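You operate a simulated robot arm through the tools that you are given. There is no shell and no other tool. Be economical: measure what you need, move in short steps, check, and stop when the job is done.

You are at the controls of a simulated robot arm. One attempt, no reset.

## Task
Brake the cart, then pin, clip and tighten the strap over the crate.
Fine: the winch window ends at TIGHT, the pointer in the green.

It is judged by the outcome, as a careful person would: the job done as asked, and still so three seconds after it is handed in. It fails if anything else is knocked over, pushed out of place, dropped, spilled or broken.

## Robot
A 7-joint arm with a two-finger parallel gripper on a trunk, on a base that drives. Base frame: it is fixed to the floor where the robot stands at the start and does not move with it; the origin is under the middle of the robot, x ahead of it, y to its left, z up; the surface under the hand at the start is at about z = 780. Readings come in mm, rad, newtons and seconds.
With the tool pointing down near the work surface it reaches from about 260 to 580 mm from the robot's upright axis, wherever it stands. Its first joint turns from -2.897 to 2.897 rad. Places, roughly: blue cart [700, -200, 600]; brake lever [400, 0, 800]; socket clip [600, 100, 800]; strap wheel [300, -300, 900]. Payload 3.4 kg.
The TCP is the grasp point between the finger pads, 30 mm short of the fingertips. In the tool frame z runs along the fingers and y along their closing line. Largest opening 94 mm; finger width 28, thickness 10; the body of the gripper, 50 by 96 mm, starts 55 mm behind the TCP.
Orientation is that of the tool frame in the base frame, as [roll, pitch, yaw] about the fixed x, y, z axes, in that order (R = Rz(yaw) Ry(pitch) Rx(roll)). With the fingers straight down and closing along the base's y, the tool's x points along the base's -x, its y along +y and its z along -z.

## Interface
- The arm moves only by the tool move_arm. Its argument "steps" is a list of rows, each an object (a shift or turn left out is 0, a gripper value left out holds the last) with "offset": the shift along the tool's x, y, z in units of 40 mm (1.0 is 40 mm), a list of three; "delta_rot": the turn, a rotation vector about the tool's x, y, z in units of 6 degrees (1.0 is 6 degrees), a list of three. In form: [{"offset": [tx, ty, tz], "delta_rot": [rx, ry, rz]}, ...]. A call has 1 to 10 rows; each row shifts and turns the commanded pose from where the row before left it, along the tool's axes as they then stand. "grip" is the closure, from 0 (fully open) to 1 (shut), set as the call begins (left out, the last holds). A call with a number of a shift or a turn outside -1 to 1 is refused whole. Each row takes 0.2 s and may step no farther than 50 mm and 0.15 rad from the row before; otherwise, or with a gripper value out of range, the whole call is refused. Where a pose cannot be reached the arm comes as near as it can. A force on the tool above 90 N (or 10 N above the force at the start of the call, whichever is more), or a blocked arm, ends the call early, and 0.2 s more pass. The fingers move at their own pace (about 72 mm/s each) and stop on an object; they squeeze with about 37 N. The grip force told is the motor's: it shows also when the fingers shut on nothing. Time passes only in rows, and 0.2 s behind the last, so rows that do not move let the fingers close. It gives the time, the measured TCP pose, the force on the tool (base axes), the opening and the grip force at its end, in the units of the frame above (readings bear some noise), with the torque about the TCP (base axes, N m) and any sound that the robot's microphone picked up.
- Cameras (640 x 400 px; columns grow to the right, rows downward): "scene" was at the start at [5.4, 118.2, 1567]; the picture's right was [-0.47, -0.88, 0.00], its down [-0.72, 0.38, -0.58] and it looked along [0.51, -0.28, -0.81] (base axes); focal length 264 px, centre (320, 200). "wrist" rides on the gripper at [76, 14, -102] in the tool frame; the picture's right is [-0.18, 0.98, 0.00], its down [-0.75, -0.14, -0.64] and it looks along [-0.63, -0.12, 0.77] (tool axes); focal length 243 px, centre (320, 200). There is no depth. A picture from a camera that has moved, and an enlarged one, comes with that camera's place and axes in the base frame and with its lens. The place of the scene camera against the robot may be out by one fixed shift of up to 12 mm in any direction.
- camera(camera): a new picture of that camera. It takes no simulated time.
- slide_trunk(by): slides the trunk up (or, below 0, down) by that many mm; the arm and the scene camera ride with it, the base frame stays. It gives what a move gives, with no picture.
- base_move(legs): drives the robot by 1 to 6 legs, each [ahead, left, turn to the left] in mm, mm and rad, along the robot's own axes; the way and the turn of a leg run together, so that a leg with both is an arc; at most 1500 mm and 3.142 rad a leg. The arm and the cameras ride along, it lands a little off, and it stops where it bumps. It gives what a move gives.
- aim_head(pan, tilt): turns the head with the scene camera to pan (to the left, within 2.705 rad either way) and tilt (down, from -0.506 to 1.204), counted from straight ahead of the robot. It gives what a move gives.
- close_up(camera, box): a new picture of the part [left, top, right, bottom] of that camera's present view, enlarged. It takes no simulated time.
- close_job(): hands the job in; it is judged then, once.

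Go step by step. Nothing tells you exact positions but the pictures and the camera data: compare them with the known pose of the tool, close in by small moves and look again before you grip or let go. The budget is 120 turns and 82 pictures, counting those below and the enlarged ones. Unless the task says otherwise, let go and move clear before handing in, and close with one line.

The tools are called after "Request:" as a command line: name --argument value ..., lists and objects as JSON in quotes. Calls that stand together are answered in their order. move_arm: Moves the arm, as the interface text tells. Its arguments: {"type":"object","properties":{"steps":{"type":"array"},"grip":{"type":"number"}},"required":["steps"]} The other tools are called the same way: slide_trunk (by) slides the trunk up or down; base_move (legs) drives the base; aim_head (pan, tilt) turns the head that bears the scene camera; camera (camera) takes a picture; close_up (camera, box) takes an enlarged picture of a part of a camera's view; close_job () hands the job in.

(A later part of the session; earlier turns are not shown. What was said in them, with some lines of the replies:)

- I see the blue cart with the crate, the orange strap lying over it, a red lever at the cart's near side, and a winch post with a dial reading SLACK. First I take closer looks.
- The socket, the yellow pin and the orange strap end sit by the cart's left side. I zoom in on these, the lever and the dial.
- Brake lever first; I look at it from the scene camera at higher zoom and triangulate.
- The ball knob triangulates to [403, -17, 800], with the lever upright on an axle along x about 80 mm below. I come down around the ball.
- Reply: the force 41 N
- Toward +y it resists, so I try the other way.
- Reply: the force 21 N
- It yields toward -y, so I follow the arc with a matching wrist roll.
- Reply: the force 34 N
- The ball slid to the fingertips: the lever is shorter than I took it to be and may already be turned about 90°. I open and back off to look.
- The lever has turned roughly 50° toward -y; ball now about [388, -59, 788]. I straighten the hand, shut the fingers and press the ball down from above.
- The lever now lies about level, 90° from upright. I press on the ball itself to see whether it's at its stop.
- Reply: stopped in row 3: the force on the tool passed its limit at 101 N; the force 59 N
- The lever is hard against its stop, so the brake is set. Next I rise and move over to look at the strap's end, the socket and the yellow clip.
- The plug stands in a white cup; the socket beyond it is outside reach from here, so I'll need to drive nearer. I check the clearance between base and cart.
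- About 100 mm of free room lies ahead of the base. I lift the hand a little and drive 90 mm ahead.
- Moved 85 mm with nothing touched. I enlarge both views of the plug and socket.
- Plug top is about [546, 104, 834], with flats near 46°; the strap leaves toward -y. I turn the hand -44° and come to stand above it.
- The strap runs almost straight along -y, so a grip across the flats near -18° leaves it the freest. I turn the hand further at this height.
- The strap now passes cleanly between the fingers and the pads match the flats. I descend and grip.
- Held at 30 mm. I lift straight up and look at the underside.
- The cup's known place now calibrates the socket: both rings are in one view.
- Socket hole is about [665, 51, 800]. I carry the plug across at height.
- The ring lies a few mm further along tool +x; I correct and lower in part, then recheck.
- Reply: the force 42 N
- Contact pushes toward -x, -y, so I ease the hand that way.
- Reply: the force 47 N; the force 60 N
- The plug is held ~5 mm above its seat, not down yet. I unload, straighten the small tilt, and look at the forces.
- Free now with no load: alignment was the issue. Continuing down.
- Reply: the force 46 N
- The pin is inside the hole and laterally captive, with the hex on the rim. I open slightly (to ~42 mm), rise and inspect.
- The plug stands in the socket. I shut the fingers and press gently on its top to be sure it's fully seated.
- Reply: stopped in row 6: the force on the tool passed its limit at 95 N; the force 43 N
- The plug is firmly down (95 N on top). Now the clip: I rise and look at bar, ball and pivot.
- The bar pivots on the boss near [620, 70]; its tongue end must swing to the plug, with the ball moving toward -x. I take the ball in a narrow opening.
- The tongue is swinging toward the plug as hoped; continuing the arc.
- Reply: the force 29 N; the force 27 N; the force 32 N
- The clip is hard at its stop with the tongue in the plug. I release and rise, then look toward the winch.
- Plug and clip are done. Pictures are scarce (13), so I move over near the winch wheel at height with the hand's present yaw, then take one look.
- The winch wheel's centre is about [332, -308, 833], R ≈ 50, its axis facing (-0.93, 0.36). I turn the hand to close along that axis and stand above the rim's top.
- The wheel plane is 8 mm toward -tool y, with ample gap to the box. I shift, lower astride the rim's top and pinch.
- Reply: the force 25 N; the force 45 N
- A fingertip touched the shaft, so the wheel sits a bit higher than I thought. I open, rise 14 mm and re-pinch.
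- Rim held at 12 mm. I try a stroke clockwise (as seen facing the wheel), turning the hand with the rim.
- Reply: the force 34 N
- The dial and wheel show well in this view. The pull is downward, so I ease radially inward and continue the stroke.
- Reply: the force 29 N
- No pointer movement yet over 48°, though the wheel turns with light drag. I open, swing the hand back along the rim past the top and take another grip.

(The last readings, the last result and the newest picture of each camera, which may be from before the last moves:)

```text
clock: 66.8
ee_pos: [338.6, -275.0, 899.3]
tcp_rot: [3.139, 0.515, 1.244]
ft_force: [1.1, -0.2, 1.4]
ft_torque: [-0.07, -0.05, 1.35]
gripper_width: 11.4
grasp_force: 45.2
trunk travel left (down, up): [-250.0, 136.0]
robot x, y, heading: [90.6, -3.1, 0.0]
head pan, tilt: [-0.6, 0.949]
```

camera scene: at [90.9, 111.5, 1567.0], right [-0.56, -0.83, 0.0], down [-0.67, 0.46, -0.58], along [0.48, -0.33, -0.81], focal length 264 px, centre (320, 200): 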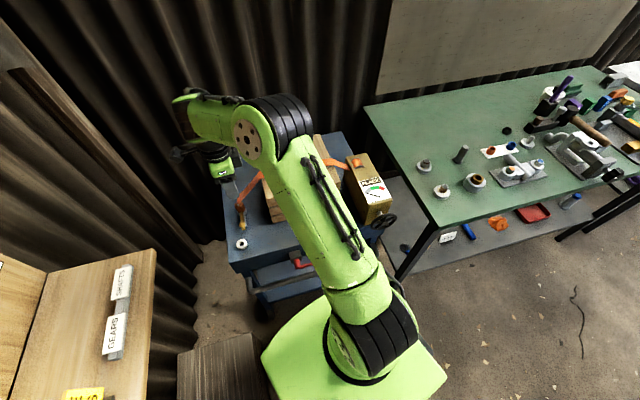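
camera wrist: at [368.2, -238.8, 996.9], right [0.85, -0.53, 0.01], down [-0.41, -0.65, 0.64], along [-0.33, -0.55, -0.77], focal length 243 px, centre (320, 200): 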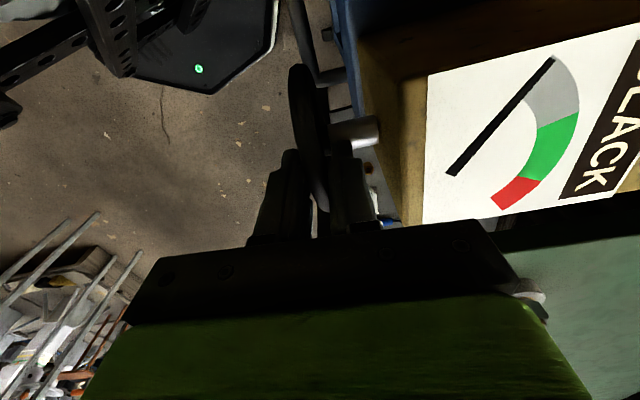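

Request:
move_arm --steps '[{"offset": [-0.149, 0, 0.008], "delta_rot": [0, 1, 0]}, {"offset": [-0.149, 0, 0.008], "delta_rot": [0, 1, 0]}, {"offset": [-0.149, 0, 0.008], "delta_rot": [0, 1, 0]}, {"offset": [-0.149, 0, 0.008], "delta_rot": [0, 1, 0]}, {"offset": [-0.149, 0, 0.008], "delta_rot": [0, 1, 0]}, {}]'

Request:
move_arm --steps '[{"offset": [-0.149, 0, 0.008], "delta_rot": [0, 1, 0]}, {"offset": [-0.149, 0, 0.008], "delta_rot": [0, 1, 0]}, {"offset": [-0.149, 0, 0.008], "delta_rot": [0, 1, 0]}, {"offset": [-0.149, 0, 0.008], "delta_rot": [0, 1, 0]}, {"offset": [-0.149, 0, 0.008], "delta_rot": [0, 1, 0]}, {"offset": [-0.149, 0, 0.008], "delta_rot": [0, 1, 0]}, {"offset": [-0.149, 0, 0.008], "delta_rot": [0, 1, 0]}, {}]'

Request:
close_up --camera "scene" --box '[350, 160, 430, 240]'

```text
clock: 68.2
ee_pos: [329.2, -301.0, 906.3]
tcp_rot: [-3.139, -0.011, 1.245]
ft_force: [7.7, 12.1, -29.5]
ft_torque: [0.52, -0.34, 1.21]
gripper_width: 11.5
grasp_force: 45.1
trunk travel left (down, up): [-250.0, 136.0]
robot x, y, heading: [86.8, 0.9, -0.002]
head pan, tilt: [-0.6, 0.949]
```

```text
clock: 70.0
ee_pos: [317.1, -336.0, 891.8]
tcp_rot: [-3.141, -0.743, 1.246]
ft_force: [18.7, 25.9, -12.3]
ft_torque: [0.42, -0.63, 1.2]
gripper_width: 11.1
grasp_force: 44.2
trunk travel left (down, up): [-250.0, 136.0]
robot x, y, heading: [92.5, 2.6, -0.0]
head pan, tilt: [-0.6, 0.949]
```

```text
5.00 times, centred on (390, 200) of scene
camera zoom: at [94.7, 115.1, 1566.7], right [-0.56, -0.83, 0.0], down [-0.67, 0.46, -0.58], along [0.48, -0.33, -0.81], focal length 1319 px, centre (-30, 200)
```

zoom: 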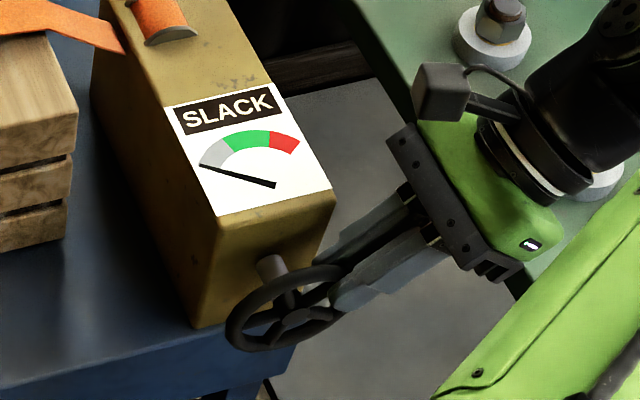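

Still no change, so I turn the other way while gripping, from here back past the top.

Request:
move_arm --steps '[{"offset": [0.149, 0, 0.008], "delta_rot": [0, -1, 0]}, {"offset": [0.149, 0, 0.008], "delta_rot": [0, -1, 0]}, {"offset": [0.149, 0, 0.008], "delta_rot": [0, -1, 0]}, {"offset": [0.149, 0, 0.008], "delta_rot": [0, -1, 0]}, {"offset": [0.149, 0, 0.008], "delta_rot": [0, -1, 0]}, {"offset": [0.149, 0, 0.008], "delta_rot": [0, -1, 0]}, {"offset": [0.149, 0, 0.008], "delta_rot": [0, -1, 0]}, {}]'

Request:
move_arm --steps '[{"offset": [0.149, 0, 0.008], "delta_rot": [0, -1, 0]}, {"offset": [0.149, 0, 0.008], "delta_rot": [0, -1, 0]}, {"offset": [0.149, 0, 0.008], "delta_rot": [0, -1, 0]}, {"offset": [0.149, 0, 0.008], "delta_rot": [0, -1, 0]}, {"offset": [0.149, 0, 0.008], "delta_rot": [0, -1, 0]}, {}]'

Request:
close_up --camera "scene" --box '[350, 160, 430, 240]'

```text
clock: 71.8
ee_pos: [326.8, -303.5, 908.1]
tcp_rot: [3.134, -0.002, 1.241]
ft_force: [9.3, -4.6, 33.6]
ft_torque: [0.21, 0.23, 1.18]
gripper_width: 11.6
grasp_force: 45.3
trunk travel left (down, up): [-250.0, 136.0]
robot x, y, heading: [90.0, 0.9, 0.002]
head pan, tilt: [-0.6, 0.949]
```

```text
clock: 73.2
ee_pos: [336.9, -278.3, 900.6]
tcp_rot: [3.134, 0.524, 1.237]
ft_force: [9.7, -12.1, 35.2]
ft_torque: [-0.97, 0.26, 1.38]
gripper_width: 11.3
grasp_force: 45.0
trunk travel left (down, up): [-250.0, 136.0]
robot x, y, heading: [92.9, 1.2, -0.003]
head pan, tilt: [-0.6, 0.949]
```

```text
5.00 times, centred on (390, 200) of scene
camera zoom: at [90.5, 111.6, 1567.1], right [-0.56, -0.83, 0.0], down [-0.67, 0.46, -0.58], along [0.48, -0.33, -0.81], focal length 1319 px, centre (-30, 200)
```

zoom: 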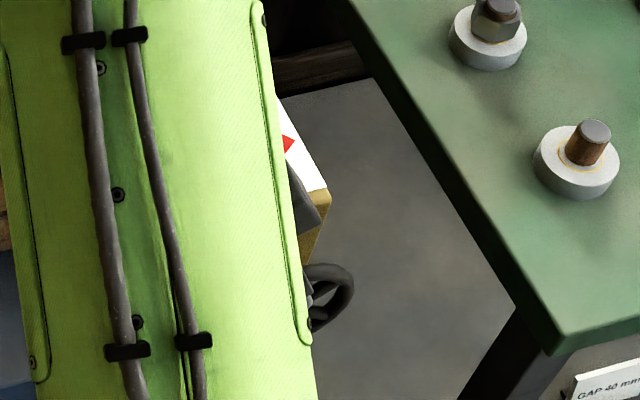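

The arm hides the dial here. I re-grip at the far side and make another counter stroke, watching the force for a stop.

Request:
move_arm --steps '[{}, {"offset": [-0.149, 0, 0.0], "delta_rot": [0, 1, 0]}, {"offset": [-0.149, 0, 0.008], "delta_rot": [0, 1, 0]}, {"offset": [-0.149, 0, 0.008], "delta_rot": [0, 1, 0]}, {"offset": [-0.149, 0, 0.008], "delta_rot": [0, 1, 0]}, {"offset": [-0.149, 0, 0.008], "delta_rot": [0, 1, 0]}, {"offset": [-0.149, 0, 0.008], "delta_rot": [0, 1, 0]}, {"offset": [-0.149, 0, 0.008], "delta_rot": [0, 1, 0]}, {"offset": [-0.149, 0, 0.008], "delta_rot": [0, 1, 0]}, {"offset": [-0.149, 0, 0.008], "delta_rot": [0, 1, 0]}]' --grip 0.62

Request:
move_arm --steps '[{"offset": [-0.149, 0, 0.008], "delta_rot": [0, 1, 0]}, {"offset": [-0.149, 0, 0.008], "delta_rot": [0, 1, 0]}, {"offset": [-0.149, 0, 0.008], "delta_rot": [0, 1, 0]}, {}]'

Request:
move_arm --steps '[{}, {}, {}]' --grip 1

Request:
move_arm --steps '[{"offset": [0.149, 0, 0.008], "delta_rot": [0, -1, 0]}, {"offset": [0.149, 0, 0.008], "delta_rot": [0, -1, 0]}, {"offset": [0.149, 0, 0.008], "delta_rot": [0, -1, 0]}, {"offset": [0.149, 0, 0.008], "delta_rot": [0, -1, 0]}, {}]'

Request:
move_arm --steps '[{"offset": [0.149, 0, 0.008], "delta_rot": [0, -1, 0]}, {"offset": [0.149, 0, 0.008], "delta_rot": [0, -1, 0]}, {"offset": [0.149, 0, 0.008], "delta_rot": [0, -1, 0]}, {"offset": [0.149, 0, 0.008], "delta_rot": [0, -1, 0]}, {}]'

```text
clock: 75.4
ee_pos: [319.2, -325.1, 901.8]
tcp_rot: [3.139, -0.43, 1.243]
ft_force: [-0.3, 0.0, -0.5]
ft_torque: [0.02, -0.01, -0.01]
gripper_width: 35.5
grasp_force: 0.1
trunk travel left (down, up): [-250.0, 136.0]
robot x, y, heading: [86.5, 3.4, 0.001]
head pan, tilt: [-0.6, 0.949]
```

```text
clock: 76.4
ee_pos: [315.6, -338.5, 892.6]
tcp_rot: [3.138, -0.742, 1.242]
ft_force: [-0.2, 0.0, 0.3]
ft_torque: [0.0, -0.01, -0.01]
gripper_width: 35.5
grasp_force: 0.1
trunk travel left (down, up): [-250.0, 136.0]
robot x, y, heading: [88.2, 1.8, 0.007]
head pan, tilt: [-0.6, 0.949]
```

```text
clock: 77.2
ee_pos: [317.4, -340.0, 892.3]
tcp_rot: [3.137, -0.74, 1.248]
ft_force: [5.3, -6.1, 2.3]
ft_torque: [-0.2, -0.38, 0.81]
gripper_width: 11.0
grasp_force: 44.8
trunk travel left (down, up): [-250.0, 136.0]
robot x, y, heading: [91.2, 3.5, 0.0]
head pan, tilt: [-0.6, 0.949]
```

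```text
clock: 78.4
ee_pos: [322.2, -320.6, 905.8]
tcp_rot: [3.134, -0.318, 1.244]
ft_force: [7.2, -15.5, 31.4]
ft_torque: [0.17, -0.02, 1.05]
gripper_width: 11.1
grasp_force: 45.4
trunk travel left (down, up): [-250.0, 136.0]
robot x, y, heading: [90.3, 0.3, 0.001]
head pan, tilt: [-0.6, 0.949]
```

```text
clock: 79.6
ee_pos: [328.2, -300.5, 906.8]
tcp_rot: [3.136, 0.104, 1.239]
ft_force: [4.3, -18.9, 28.2]
ft_torque: [-0.8, 0.21, 1.28]
gripper_width: 11.0
grasp_force: 45.0
trunk travel left (down, up): [-250.0, 136.0]
robot x, y, heading: [88.1, 0.3, -0.002]
head pan, tilt: [-0.6, 0.949]
```

Request:
camera --camera "wrist"

```text
5 pictures are left
camera wrist: at [370.8, -223.5, 1001.9], right [0.87, -0.49, 0.02], down [-0.36, -0.6, 0.72], along [-0.34, -0.63, -0.7], focal length 243 px, centre (320, 200)
```

wrist: 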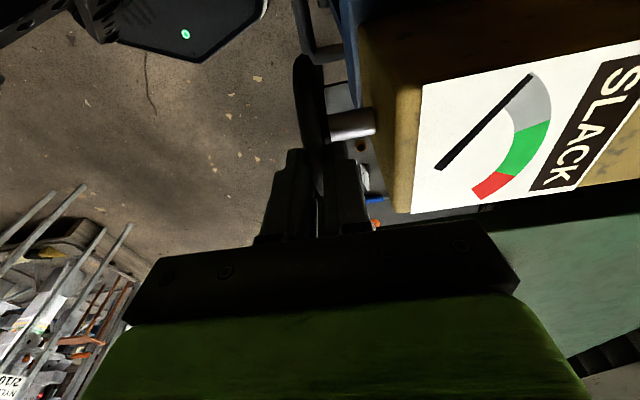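

Net turn is about zero so far; I continue counter-clockwise with further strokes.

Request:
move_arm --steps '[{"offset": [0.149, 0, -0.03], "delta_rot": [0, -1, 0]}, {"offset": [0.149, 0, 0.005], "delta_rot": [0, -1, 0]}, {"offset": [0.149, 0, 0.005], "delta_rot": [0, -1, 0]}, {"offset": [0.149, 0, 0.005], "delta_rot": [0, -1, 0]}, {"offset": [0.149, 0, 0.005], "delta_rot": [0, -1, 0]}, {}]'

Request:
move_arm --steps '[{}, {"offset": [-0.149, 0, 0.0], "delta_rot": [0, 1, 0]}, {"offset": [-0.149, 0, 0.008], "delta_rot": [0, 1, 0]}, {"offset": [-0.149, 0, 0.008], "delta_rot": [0, 1, 0]}, {"offset": [-0.149, 0, 0.008], "delta_rot": [0, 1, 0]}, {"offset": [-0.149, 0, 0.008], "delta_rot": [0, 1, 0]}, {"offset": [-0.149, 0, 0.008], "delta_rot": [0, 1, 0]}, {"offset": [-0.149, 0, 0.008], "delta_rot": [0, 1, 0]}, {"offset": [-0.149, 0, 0.008], "delta_rot": [0, 1, 0]}, {"offset": [-0.149, 0, 0.008], "delta_rot": [0, 1, 0]}]' --grip 0.62

Request:
move_arm --steps '[{"offset": [-0.149, 0, 0.008], "delta_rot": [0, 1, 0]}, {"offset": [-0.149, 0, 0.008], "delta_rot": [0, 1, 0]}, {"offset": [-0.149, 0, 0.008], "delta_rot": [0, 1, 0]}, {"offset": [-0.149, 0, 0.008], "delta_rot": [0, 1, 0]}, {}]'

Request:
move_arm --steps '[{}, {}, {}]' --grip 1

Request:
move_arm --steps '[{"offset": [0.149, 0, 0.006], "delta_rot": [0, -1, 0]}, {"offset": [0.149, 0, 0.006], "delta_rot": [0, -1, 0]}, {"offset": [0.149, 0, 0.006], "delta_rot": [0, -1, 0]}, {"offset": [0.149, 0, 0.006], "delta_rot": [0, -1, 0]}, {"offset": [0.149, 0, 0.006], "delta_rot": [0, -1, 0]}, {"offset": [0.149, 0, 0.006], "delta_rot": [0, -1, 0]}, {"offset": [0.149, 0, 0.006], "delta_rot": [0, -1, 0]}, {}]'

Request:
close_up --camera "wrist" --box '[280, 40, 640, 240]'

```text
clock: 81.0
ee_pos: [338.4, -272.8, 899.2]
tcp_rot: [3.139, 0.623, 1.241]
ft_force: [4.8, -23.6, 10.8]
ft_torque: [0.22, -0.14, 1.48]
gripper_width: 10.9
grasp_force: 44.4
trunk travel left (down, up): [-250.0, 136.0]
robot x, y, heading: [90.7, -0.3, -0.0]
head pan, tilt: [-0.6, 0.949]
```

```text
clock: 83.2
ee_pos: [321.8, -318.6, 907.3]
tcp_rot: [3.137, -0.324, 1.243]
ft_force: [-0.2, -1.5, -0.5]
ft_torque: [0.04, 0.03, 0.01]
gripper_width: 36.0
grasp_force: 0.1
trunk travel left (down, up): [-250.0, 136.0]
robot x, y, heading: [86.4, 1.3, 0.005]
head pan, tilt: [-0.6, 0.949]
```

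```text
clock: 84.4
ee_pos: [316.7, -338.1, 894.8]
tcp_rot: [3.14, -0.743, 1.245]
ft_force: [-0.1, 0.8, 0.2]
ft_torque: [-0.01, 0.0, 0.01]
gripper_width: 35.8
grasp_force: 0.0
trunk travel left (down, up): [-250.0, 136.0]
robot x, y, heading: [89.7, 1.3, -0.003]
head pan, tilt: [-0.6, 0.949]
```

```text
clock: 85.2
ee_pos: [316.7, -338.2, 894.4]
tcp_rot: [3.137, -0.739, 1.247]
ft_force: [5.2, -5.6, -0.4]
ft_torque: [-0.29, -0.5, 0.96]
gripper_width: 10.8
grasp_force: 44.3
trunk travel left (down, up): [-250.0, 136.0]
robot x, y, heading: [90.6, 1.6, -0.001]
head pan, tilt: [-0.6, 0.949]
```

```text
clock: 87.0
ee_pos: [327.7, -307.0, 910.3]
tcp_rot: [3.139, -0.007, 1.239]
ft_force: [-1.6, -27.4, 2.9]
ft_torque: [-0.07, -0.06, 1.25]
gripper_width: 11.2
grasp_force: 44.7
trunk travel left (down, up): [-250.0, 136.0]
robot x, y, heading: [90.0, -1.9, 0.0]
head pan, tilt: [-0.6, 0.949]
```

```text
1.78 times, centred on (460, 140) of wrist
camera zoom: at [365.3, -240.5, 1013.0], right [0.87, -0.49, 0.0], down [-0.38, -0.67, 0.64], along [-0.31, -0.56, -0.77], focal length 431 px, centre (71, 307)
```

zoom: 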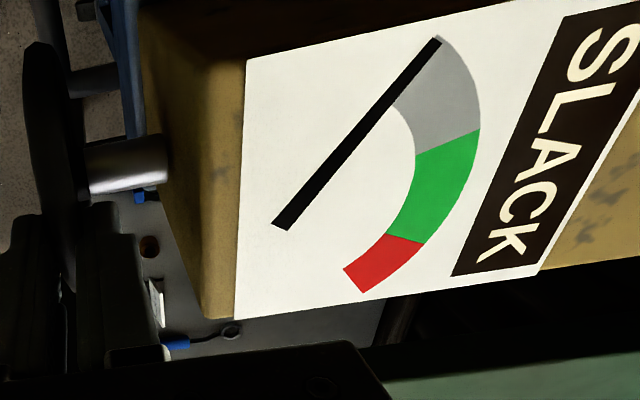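

The pointer hasn't moved either way. Before more turning, I check the plug and clip, which the arm no longer hides.

Request:
close_up --camera "scene" --box '[206, 165, 286, 255]'

```text
4.44 times, centred on (246, 210) of scene
camera zoom: at [90.1, 106.4, 1567.5], right [-0.56, -0.83, 0.0], down [-0.67, 0.46, -0.58], along [0.48, -0.33, -0.81], focal length 1173 px, centre (649, 156)
```

zoom: 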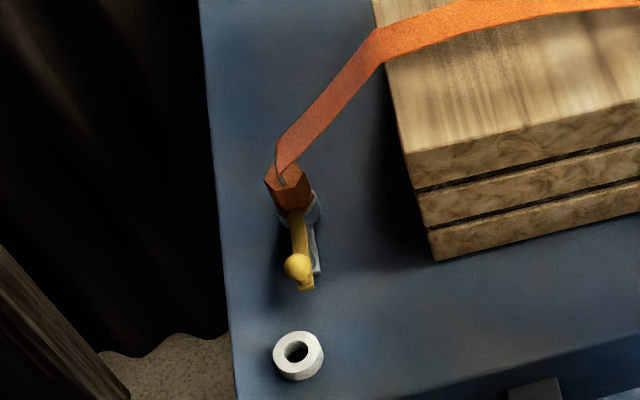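

Plug and clip look right: the tongue lies in the plug's neck. There may be a dead zone to take up, so I go on clockwise with longer strokes, watching the force for tension.

Request:
move_arm --steps '[{"offset": [-0.149, 0, 0.01], "delta_rot": [0, 1, 0]}, {"offset": [-0.149, 0, 0.008], "delta_rot": [0, 1, 0]}, {"offset": [-0.149, 0, 0.008], "delta_rot": [0, 1, 0]}, {"offset": [-0.149, 0, 0.008], "delta_rot": [0, 1, 0]}, {"offset": [-0.149, 0, 0.008], "delta_rot": [0, 1, 0]}, {"offset": [-0.149, 0, 0.008], "delta_rot": [0, 1, 0]}, {"offset": [-0.149, 0, 0.008], "delta_rot": [0, 1, 0]}, {}]'

Request:
move_arm --steps '[{}, {"offset": [0.149, 0, 0.0], "delta_rot": [0, -1, 0]}, {"offset": [0.149, 0, 0.006], "delta_rot": [0, -1, 0]}, {"offset": [0.149, 0, 0.006], "delta_rot": [0, -1, 0]}, {"offset": [0.149, 0, 0.006], "delta_rot": [0, -1, 0]}, {"offset": [0.149, 0, 0.006], "delta_rot": [0, -1, 0]}, {"offset": [0.149, 0, 0.006], "delta_rot": [0, -1, 0]}, {"offset": [0.149, 0, 0.006], "delta_rot": [0, -1, 0]}, {"offset": [0.149, 0, 0.006], "delta_rot": [0, -1, 0]}, {"offset": [0.149, 0, 0.006], "delta_rot": [0, -1, 0]}]' --grip 0.62

Request:
move_arm --steps '[{"offset": [0.149, 0, 0.006], "delta_rot": [0, -1, 0]}, {"offset": [0.149, 0, 0.006], "delta_rot": [0, -1, 0]}, {"offset": [0.149, 0, 0.006], "delta_rot": [0, -1, 0]}, {"offset": [0.149, 0, 0.006], "delta_rot": [0, -1, 0]}, {}]'

Request:
move_arm --steps '[{}, {}, {}]' --grip 1

Request:
move_arm --steps '[{"offset": [-0.149, 0, 0.008], "delta_rot": [0, 1, 0]}, {"offset": [-0.149, 0, 0.008], "delta_rot": [0, 1, 0]}, {"offset": [-0.149, 0, 0.008], "delta_rot": [0, 1, 0]}, {"offset": [-0.149, 0, 0.008], "delta_rot": [0, 1, 0]}, {"offset": [-0.149, 0, 0.008], "delta_rot": [0, 1, 0]}, {"offset": [-0.149, 0, 0.008], "delta_rot": [0, 1, 0]}, {}]'

Request:
move_arm --steps '[{"offset": [-0.149, 0, 0.008], "delta_rot": [0, 1, 0]}, {"offset": [-0.149, 0, 0.008], "delta_rot": [0, 1, 0]}, {"offset": [-0.149, 0, 0.008], "delta_rot": [0, 1, 0]}, {"offset": [-0.149, 0, 0.008], "delta_rot": [0, 1, 0]}, {"offset": [-0.149, 0, 0.008], "delta_rot": [0, 1, 0]}, {"offset": [-0.149, 0, 0.008], "delta_rot": [0, 1, 0]}, {"offset": [-0.149, 0, 0.008], "delta_rot": [0, 1, 0]}, {}]'

```text
clock: 88.8
ee_pos: [315.7, -337.9, 893.7]
tcp_rot: [-3.14, -0.743, 1.244]
ft_force: [3.5, 10.0, -29.1]
ft_torque: [-0.97, -0.3, 1.02]
gripper_width: 11.1
grasp_force: 44.6
trunk travel left (down, up): [-250.0, 136.0]
robot x, y, heading: [87.6, -2.3, 0.002]
head pan, tilt: [-0.6, 0.949]
```

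```text
clock: 91.0
ee_pos: [330.5, -291.2, 909.5]
tcp_rot: [3.139, 0.204, 1.241]
ft_force: [1.2, 0.5, 0.1]
ft_torque: [0.01, -0.03, -0.03]
gripper_width: 35.7
grasp_force: 0.0
trunk travel left (down, up): [-250.0, 136.0]
robot x, y, heading: [90.7, 0.2, -0.004]
head pan, tilt: [-0.6, 0.949]
```

```text
clock: 92.2
ee_pos: [337.3, -271.1, 899.6]
tcp_rot: [3.14, 0.622, 1.238]
ft_force: [-1.0, 0.8, -0.5]
ft_torque: [-0.01, 0.01, -0.01]
gripper_width: 35.5
grasp_force: 0.1
trunk travel left (down, up): [-250.0, 136.0]
robot x, y, heading: [91.7, 0.0, 0.0]
head pan, tilt: [-0.6, 0.949]
```

```text
clock: 93.0
ee_pos: [339.6, -270.4, 901.0]
tcp_rot: [3.14, 0.622, 1.242]
ft_force: [1.8, -0.3, 1.3]
ft_torque: [0.04, 0.4, 1.39]
gripper_width: 10.9
grasp_force: 44.7
trunk travel left (down, up): [-250.0, 136.0]
robot x, y, heading: [89.1, 1.9, -0.005]
head pan, tilt: [-0.6, 0.949]
```

```text
clock: 94.6
ee_pos: [328.5, -302.6, 910.3]
tcp_rot: [-3.139, -0.014, 1.243]
ft_force: [3.4, 7.0, -32.9]
ft_torque: [0.2, -0.27, 1.27]
gripper_width: 11.2
grasp_force: 44.7
trunk travel left (down, up): [-250.0, 136.0]
robot x, y, heading: [89.5, -0.2, 0.007]
head pan, tilt: [-0.6, 0.949]
```

```text
clock: 96.4
ee_pos: [316.6, -338.6, 895.6]
tcp_rot: [3.141, -0.742, 1.24]
ft_force: [12.0, 14.0, -24.4]
ft_torque: [-0.51, -0.48, 0.86]
gripper_width: 11.1
grasp_force: 44.8
trunk travel left (down, up): [-250.0, 136.0]
robot x, y, heading: [86.2, -0.0, -0.002]
head pan, tilt: [-0.6, 0.949]
```

Forces fit a wheel carried rigidly with its centre ~5 mm further along +tool x; I correct for that and go on clockwise.

Request:
move_arm --steps '[{}, {"offset": [0.239, 0, 0.085], "delta_rot": [0, -1, 0]}, {"offset": [0.149, 0, 0.006], "delta_rot": [0, -1, 0]}, {"offset": [0.149, 0, 0.006], "delta_rot": [0, -1, 0]}, {"offset": [0.149, 0, 0.006], "delta_rot": [0, -1, 0]}, {"offset": [0.149, 0, 0.006], "delta_rot": [0, -1, 0]}, {"offset": [0.149, 0, 0.006], "delta_rot": [0, -1, 0]}, {"offset": [0.149, 0, 0.006], "delta_rot": [0, -1, 0]}, {"offset": [0.149, 0, 0.006], "delta_rot": [0, -1, 0]}, {"offset": [0.149, 0, 0.006], "delta_rot": [0, -1, 0]}]' --grip 0.62

Request:
move_arm --steps '[{"offset": [0.149, 0, 0.006], "delta_rot": [0, -1, 0]}, {"offset": [0.149, 0, 0.006], "delta_rot": [0, -1, 0]}, {"offset": [0.149, 0, 0.006], "delta_rot": [0, -1, 0]}, {"offset": [0.149, 0, 0.006], "delta_rot": [0, -1, 0]}, {}]'

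Request:
move_arm --steps '[{}, {}, {}]' --grip 1

Request:
move_arm --steps '[{"offset": [-0.149, 0, 0.008], "delta_rot": [0, 1, 0]}, {"offset": [-0.149, 0, 0.008], "delta_rot": [0, 1, 0]}, {"offset": [-0.149, 0, 0.008], "delta_rot": [0, 1, 0]}, {"offset": [-0.149, 0, 0.008], "delta_rot": [0, 1, 0]}, {"offset": [-0.149, 0, 0.008], "delta_rot": [0, 1, 0]}, {"offset": [-0.149, 0, 0.008], "delta_rot": [0, 1, 0]}, {}]'

Request:
move_arm --steps '[{"offset": [-0.149, 0, 0.008], "delta_rot": [0, 1, 0]}, {"offset": [-0.149, 0, 0.008], "delta_rot": [0, 1, 0]}, {"offset": [-0.149, 0, 0.008], "delta_rot": [0, 1, 0]}, {"offset": [-0.149, 0, 0.008], "delta_rot": [0, 1, 0]}, {"offset": [-0.149, 0, 0.008], "delta_rot": [0, 1, 0]}, {"offset": [-0.149, 0, 0.008], "delta_rot": [0, 1, 0]}, {"offset": [-0.149, 0, 0.008], "delta_rot": [0, 1, 0]}, {}]'

```text
clock: 98.6
ee_pos: [332.9, -287.3, 912.0]
tcp_rot: [3.14, 0.205, 1.242]
ft_force: [-0.5, 0.4, 0.4]
ft_torque: [0.01, 0.01, 0.0]
gripper_width: 35.5
grasp_force: 0.0
trunk travel left (down, up): [-250.0, 136.0]
robot x, y, heading: [90.5, -0.3, -0.0]
head pan, tilt: [-0.6, 0.949]
```

```text
clock: 99.8
ee_pos: [338.7, -265.7, 903.5]
tcp_rot: [3.139, 0.621, 1.239]
ft_force: [-0.5, 0.5, 0.6]
ft_torque: [0.03, 0.0, 0.01]
gripper_width: 35.5
grasp_force: 0.0
trunk travel left (down, up): [-250.0, 136.0]
robot x, y, heading: [85.9, -4.3, 0.003]
head pan, tilt: [-0.6, 0.949]
```

```text
clock: 100.6
ee_pos: [340.4, -265.9, 902.8]
tcp_rot: [3.14, 0.621, 1.242]
ft_force: [2.5, -1.0, 2.0]
ft_torque: [0.1, 0.44, 1.26]
gripper_width: 10.9
grasp_force: 44.6
trunk travel left (down, up): [-250.0, 136.0]
robot x, y, heading: [88.0, -1.0, 0.0]
head pan, tilt: [-0.6, 0.949]
```

```text
clock: 102.2
ee_pos: [328.6, -298.8, 911.7]
tcp_rot: [-3.14, -0.01, 1.241]
ft_force: [3.6, -1.0, -10.9]
ft_torque: [-0.06, -0.09, 1.33]
gripper_width: 11.2
grasp_force: 44.8
trunk travel left (down, up): [-250.0, 136.0]
robot x, y, heading: [92.3, -0.8, -0.001]
head pan, tilt: [-0.6, 0.949]
```

```text
clock: 104.0
ee_pos: [316.3, -335.4, 898.7]
tcp_rot: [3.141, -0.741, 1.24]
ft_force: [3.2, 6.2, -26.7]
ft_torque: [-0.96, -0.23, 1.0]
gripper_width: 11.1
grasp_force: 44.8
trunk travel left (down, up): [-250.0, 136.0]
robot x, y, heading: [89.0, -3.8, -0.003]
head pan, tilt: [-0.6, 0.949]
```

Clockwise turns almost free; counter-clockwise had drag. With the centre corrected, I compare a counter-clockwise stroke from here.

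Request:
move_arm --steps '[{"offset": [0.149, 0, 0.008], "delta_rot": [0, -1, 0]}, {"offset": [0.149, 0, 0.008], "delta_rot": [0, -1, 0]}, {"offset": [0.149, 0, 0.008], "delta_rot": [0, -1, 0]}, {"offset": [0.149, 0, 0.008], "delta_rot": [0, -1, 0]}, {"offset": [0.149, 0, 0.008], "delta_rot": [0, -1, 0]}, {"offset": [0.149, 0, 0.008], "delta_rot": [0, -1, 0]}, {"offset": [0.149, 0, 0.008], "delta_rot": [0, -1, 0]}, {}]'

Request:
move_arm --steps '[{"offset": [0.149, 0, 0.008], "delta_rot": [0, -1, 0]}, {"offset": [0.149, 0, 0.008], "delta_rot": [0, -1, 0]}, {"offset": [0.149, 0, 0.008], "delta_rot": [0, -1, 0]}, {"offset": [0.149, 0, 0.008], "delta_rot": [0, -1, 0]}, {"offset": [0.149, 0, 0.008], "delta_rot": [0, -1, 0]}, {"offset": [0.149, 0, 0.008], "delta_rot": [0, -1, 0]}, {}]'

```text
clock: 105.8
ee_pos: [330.0, -297.6, 913.2]
tcp_rot: [3.138, -0.007, 1.244]
ft_force: [3.5, 3.5, -0.4]
ft_torque: [0.26, -0.05, 1.31]
gripper_width: 11.0
grasp_force: 44.7
trunk travel left (down, up): [-250.0, 136.0]
robot x, y, heading: [90.6, 2.0, 0.0]
head pan, tilt: [-0.6, 0.949]
```

```text
clock: 107.4
ee_pos: [341.7, -264.8, 904.0]
tcp_rot: [3.138, 0.624, 1.242]
ft_force: [9.7, 9.8, 14.9]
ft_torque: [0.15, 0.41, 1.26]
gripper_width: 11.1
grasp_force: 45.0
trunk travel left (down, up): [-250.0, 136.0]
robot x, y, heading: [89.2, 1.8, 0.002]
head pan, tilt: [-0.6, 0.949]
```

The wheel is free both ways within this range, so more turning is needed. I do several clockwise strokes in a row, watching for tension.

Request:
move_arm --steps '[{"offset": [-0.149, 0, 0.008], "delta_rot": [0, 1, 0]}, {"offset": [-0.149, 0, 0.008], "delta_rot": [0, 1, 0]}, {"offset": [-0.149, 0, 0.008], "delta_rot": [0, 1, 0]}, {"offset": [-0.149, 0, 0.008], "delta_rot": [0, 1, 0]}, {"offset": [-0.149, 0, 0.008], "delta_rot": [0, 1, 0]}, {"offset": [-0.149, 0, 0.008], "delta_rot": [0, 1, 0]}, {"offset": [-0.149, 0, 0.008], "delta_rot": [0, 1, 0]}, {"offset": [-0.149, 0, 0.008], "delta_rot": [0, 1, 0]}, {"offset": [-0.149, 0, 0.008], "delta_rot": [0, 1, 0]}, {"offset": [-0.149, 0, 0.008], "delta_rot": [0, 1, 0]}]'

Request:
move_arm --steps '[{"offset": [-0.149, 0, 0.008], "delta_rot": [0, 1, 0]}, {"offset": [-0.149, 0, 0.008], "delta_rot": [0, 1, 0]}, {"offset": [-0.149, 0, 0.008], "delta_rot": [0, 1, 0]}, {}]'

Request:
move_arm --steps '[{}, {"offset": [0.149, 0, 0.008], "delta_rot": [0, -1, 0]}, {"offset": [0.149, 0, 0.008], "delta_rot": [0, -1, 0]}, {"offset": [0.149, 0, 0.008], "delta_rot": [0, -1, 0]}, {"offset": [0.149, 0, 0.008], "delta_rot": [0, -1, 0]}, {"offset": [0.149, 0, 0.008], "delta_rot": [0, -1, 0]}, {"offset": [0.149, 0, 0.008], "delta_rot": [0, -1, 0]}, {"offset": [0.149, 0, 0.008], "delta_rot": [0, -1, 0]}, {"offset": [0.149, 0, 0.008], "delta_rot": [0, -1, 0]}, {"offset": [0.149, 0, 0.008], "delta_rot": [0, -1, 0]}]' --grip 0.62

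Request:
move_arm --steps '[{"offset": [0.149, 0, 0.008], "delta_rot": [0, -1, 0]}, {"offset": [0.149, 0, 0.008], "delta_rot": [0, -1, 0]}, {"offset": [0.149, 0, 0.008], "delta_rot": [0, -1, 0]}, {"offset": [0.149, 0, 0.008], "delta_rot": [0, -1, 0]}, {}]'

Request:
move_arm --steps '[{}, {}, {}]' --grip 1

Request:
move_arm --steps '[{"offset": [-0.149, 0, 0.008], "delta_rot": [0, 1, 0]}, {"offset": [-0.149, 0, 0.008], "delta_rot": [0, 1, 0]}, {"offset": [-0.149, 0, 0.008], "delta_rot": [0, 1, 0]}, {"offset": [-0.149, 0, 0.008], "delta_rot": [0, 1, 0]}, {"offset": [-0.149, 0, 0.008], "delta_rot": [0, 1, 0]}, {"offset": [-0.149, 0, 0.008], "delta_rot": [0, 1, 0]}, {"offset": [-0.149, 0, 0.008], "delta_rot": [0, 1, 0]}, {"offset": [-0.149, 0, 0.008], "delta_rot": [0, 1, 0]}, {"offset": [-0.149, 0, 0.008], "delta_rot": [0, 1, 0]}, {"offset": [-0.149, 0, 0.008], "delta_rot": [0, 1, 0]}]'

Request:
move_arm --steps '[{"offset": [-0.149, 0, 0.008], "delta_rot": [0, 1, 0]}, {"offset": [-0.149, 0, 0.008], "delta_rot": [0, 1, 0]}, {"offset": [-0.149, 0, 0.008], "delta_rot": [0, 1, 0]}, {}]'

```text
clock: 109.6
ee_pos: [322.1, -320.9, 908.3]
tcp_rot: [3.137, -0.429, 1.244]
ft_force: [9.4, -12.2, 18.5]
ft_torque: [-0.12, -0.61, 1.1]
gripper_width: 11.1
grasp_force: 44.7
trunk travel left (down, up): [-250.0, 136.0]
robot x, y, heading: [88.8, 0.8, 0.002]
head pan, tilt: [-0.6, 0.949]
```

```text
clock: 110.6
ee_pos: [317.0, -336.0, 897.4]
tcp_rot: [3.141, -0.742, 1.242]
ft_force: [8.6, -13.6, 7.0]
ft_torque: [-0.39, -0.6, 0.76]
gripper_width: 10.9
grasp_force: 44.3
trunk travel left (down, up): [-250.0, 136.0]
robot x, y, heading: [90.1, 2.7, 0.001]
head pan, tilt: [-0.6, 0.949]
```

```text
clock: 112.8
ee_pos: [333.8, -286.6, 913.8]
tcp_rot: [3.14, 0.205, 1.241]
ft_force: [0.3, 0.4, 0.3]
ft_torque: [-0.04, -0.02, -0.01]
gripper_width: 35.7
grasp_force: 0.1
trunk travel left (down, up): [-250.0, 136.0]
robot x, y, heading: [89.8, 0.1, -0.002]
head pan, tilt: [-0.6, 0.949]
```

```text
clock: 114.0
ee_pos: [338.9, -265.2, 904.3]
tcp_rot: [3.137, 0.621, 1.239]
ft_force: [-1.1, 0.2, 0.6]
ft_torque: [-0.01, 0.05, -0.01]
gripper_width: 35.7
grasp_force: 0.1
trunk travel left (down, up): [-250.0, 136.0]
robot x, y, heading: [91.8, 1.2, -0.001]
head pan, tilt: [-0.6, 0.949]
```

```text
clock: 114.8
ee_pos: [341.0, -266.0, 903.5]
tcp_rot: [3.139, 0.622, 1.241]
ft_force: [1.1, -0.8, 1.8]
ft_torque: [0.12, 0.48, 1.22]
gripper_width: 10.9
grasp_force: 44.0
trunk travel left (down, up): [-250.0, 136.0]
robot x, y, heading: [89.1, -3.1, -0.003]
head pan, tilt: [-0.6, 0.949]
```

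```text
clock: 117.0
ee_pos: [321.1, -321.2, 908.6]
tcp_rot: [3.139, -0.432, 1.242]
ft_force: [3.0, -6.3, -10.8]
ft_torque: [-0.5, -0.35, 1.27]
gripper_width: 11.0
grasp_force: 44.7
trunk travel left (down, up): [-250.0, 136.0]
robot x, y, heading: [92.6, 2.1, 0.004]
head pan, tilt: [-0.6, 0.949]
```

```text
clock: 118.0
ee_pos: [317.4, -336.3, 897.8]
tcp_rot: [3.141, -0.743, 1.24]
ft_force: [4.3, -3.3, -22.3]
ft_torque: [-1.14, -0.25, 1.02]
gripper_width: 11.2
grasp_force: 45.0
trunk travel left (down, up): [-250.0, 136.0]
robot x, y, heading: [88.7, -3.7, 0.001]
head pan, tilt: [-0.6, 0.949]
```

Request:
close_up --camera "scene" --box '[340, 140, 430, 240]'

```text
4.00 times, centred on (385, 190) of scene
camera zoom: at [92.5, 109.2, 1567.1], right [-0.56, -0.83, 0.0], down [-0.67, 0.46, -0.58], along [0.48, -0.33, -0.81], focal length 1055 px, centre (60, 240)
```

zoom: 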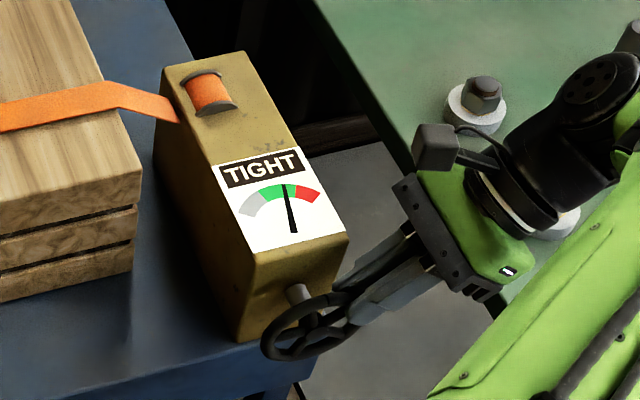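

The dial reads TIGHT with the pointer in the green. I release, swing back to upright astride the rim without touching, and rise clear.

Request:
move_arm --steps '[{}, {}, {"offset": [0.149, 0, 0.008], "delta_rot": [0, -1, 0]}, {"offset": [0.149, 0, 0.008], "delta_rot": [0, -1, 0]}, {"offset": [0.149, 0, 0.008], "delta_rot": [0, -1, 0]}, {"offset": [0.149, 0, 0.008], "delta_rot": [0, -1, 0]}, {"offset": [0.149, 0, 0.008], "delta_rot": [0, -1, 0]}, {"offset": [0.149, 0, 0.008], "delta_rot": [0, -1, 0]}, {"offset": [0.149, 0, 0.008], "delta_rot": [0, -1, 0]}, {}]' --grip 0.62

Request:
move_arm --steps '[{"offset": [0, 0, -0.5]}, {"offset": [0, 0, -1]}, {"offset": [0, 0, -1]}, {"offset": [0, 0, -1]}, {}, {}]'

Request:
camera --camera "wrist"

```text
clock: 120.2
ee_pos: [328.2, -298.4, 913.7]
tcp_rot: [3.142, -0.005, 1.241]
ft_force: [0.0, -0.4, -0.4]
ft_torque: [-0.01, 0.01, -0.02]
gripper_width: 35.5
grasp_force: 0.0
trunk travel left (down, up): [-250.0, 136.0]
robot x, y, heading: [88.5, -3.6, -0.001]
head pan, tilt: [-0.6, 0.949]
```

```text
clock: 121.6
ee_pos: [328.0, -299.3, 1055.2]
tcp_rot: [3.139, -0.008, 1.242]
ft_force: [-0.1, 0.2, 0.2]
ft_torque: [0.0, 0.02, 0.0]
gripper_width: 35.8
grasp_force: 0.0
trunk travel left (down, up): [-250.0, 136.0]
robot x, y, heading: [90.2, -1.8, -0.001]
head pan, tilt: [-0.6, 0.949]
```

```text
1 pictures are left
camera wrist: at [366.0, -233.5, 1157.9], right [0.87, -0.49, 0.0], down [-0.38, -0.67, 0.64], along [-0.31, -0.55, -0.77], focal length 243 px, centre (320, 200)
```

wrist: 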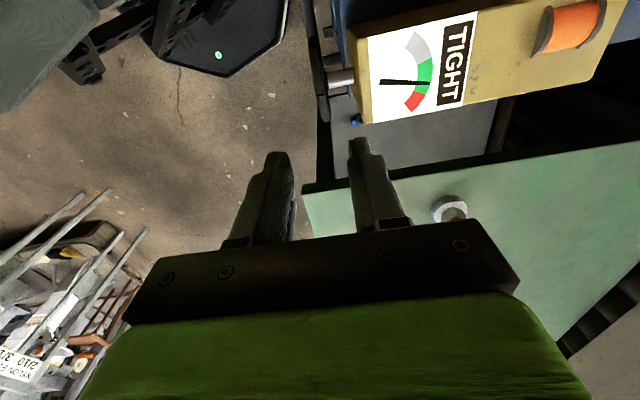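

It still reads TIGHT with the hand clear. I use the last picture to check the pointer's margin.

Request:
close_up --camera "wrist" --box '[360, 15, 480, 125]'

```text
3.64 times, centred on (420, 70) of wrist
camera zoom: at [366.0, -233.5, 1157.9], right [0.87, -0.49, 0.0], down [-0.38, -0.67, 0.64], along [-0.31, -0.55, -0.77], focal length 882 px, centre (-44, 673)
```

zoom: 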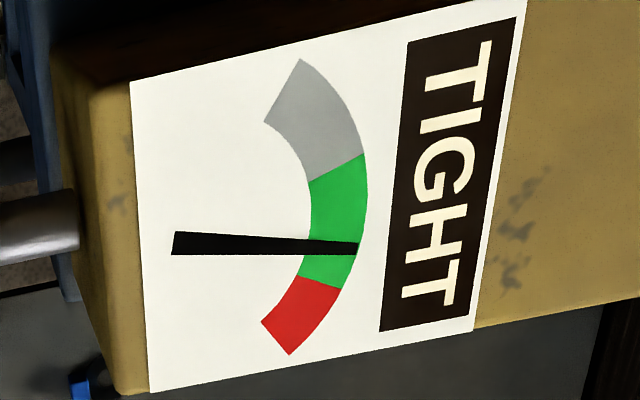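

The pointer is well inside the green, the window reads TIGHT, and the hand is clear. I hand the job in.

Request:
close_job

```text
The job is handed in.
```

The cart is braked and the strap is pinned, clipped and tightened. The winch window reads TIGHT with the pointer in the green, and the hand is clear.
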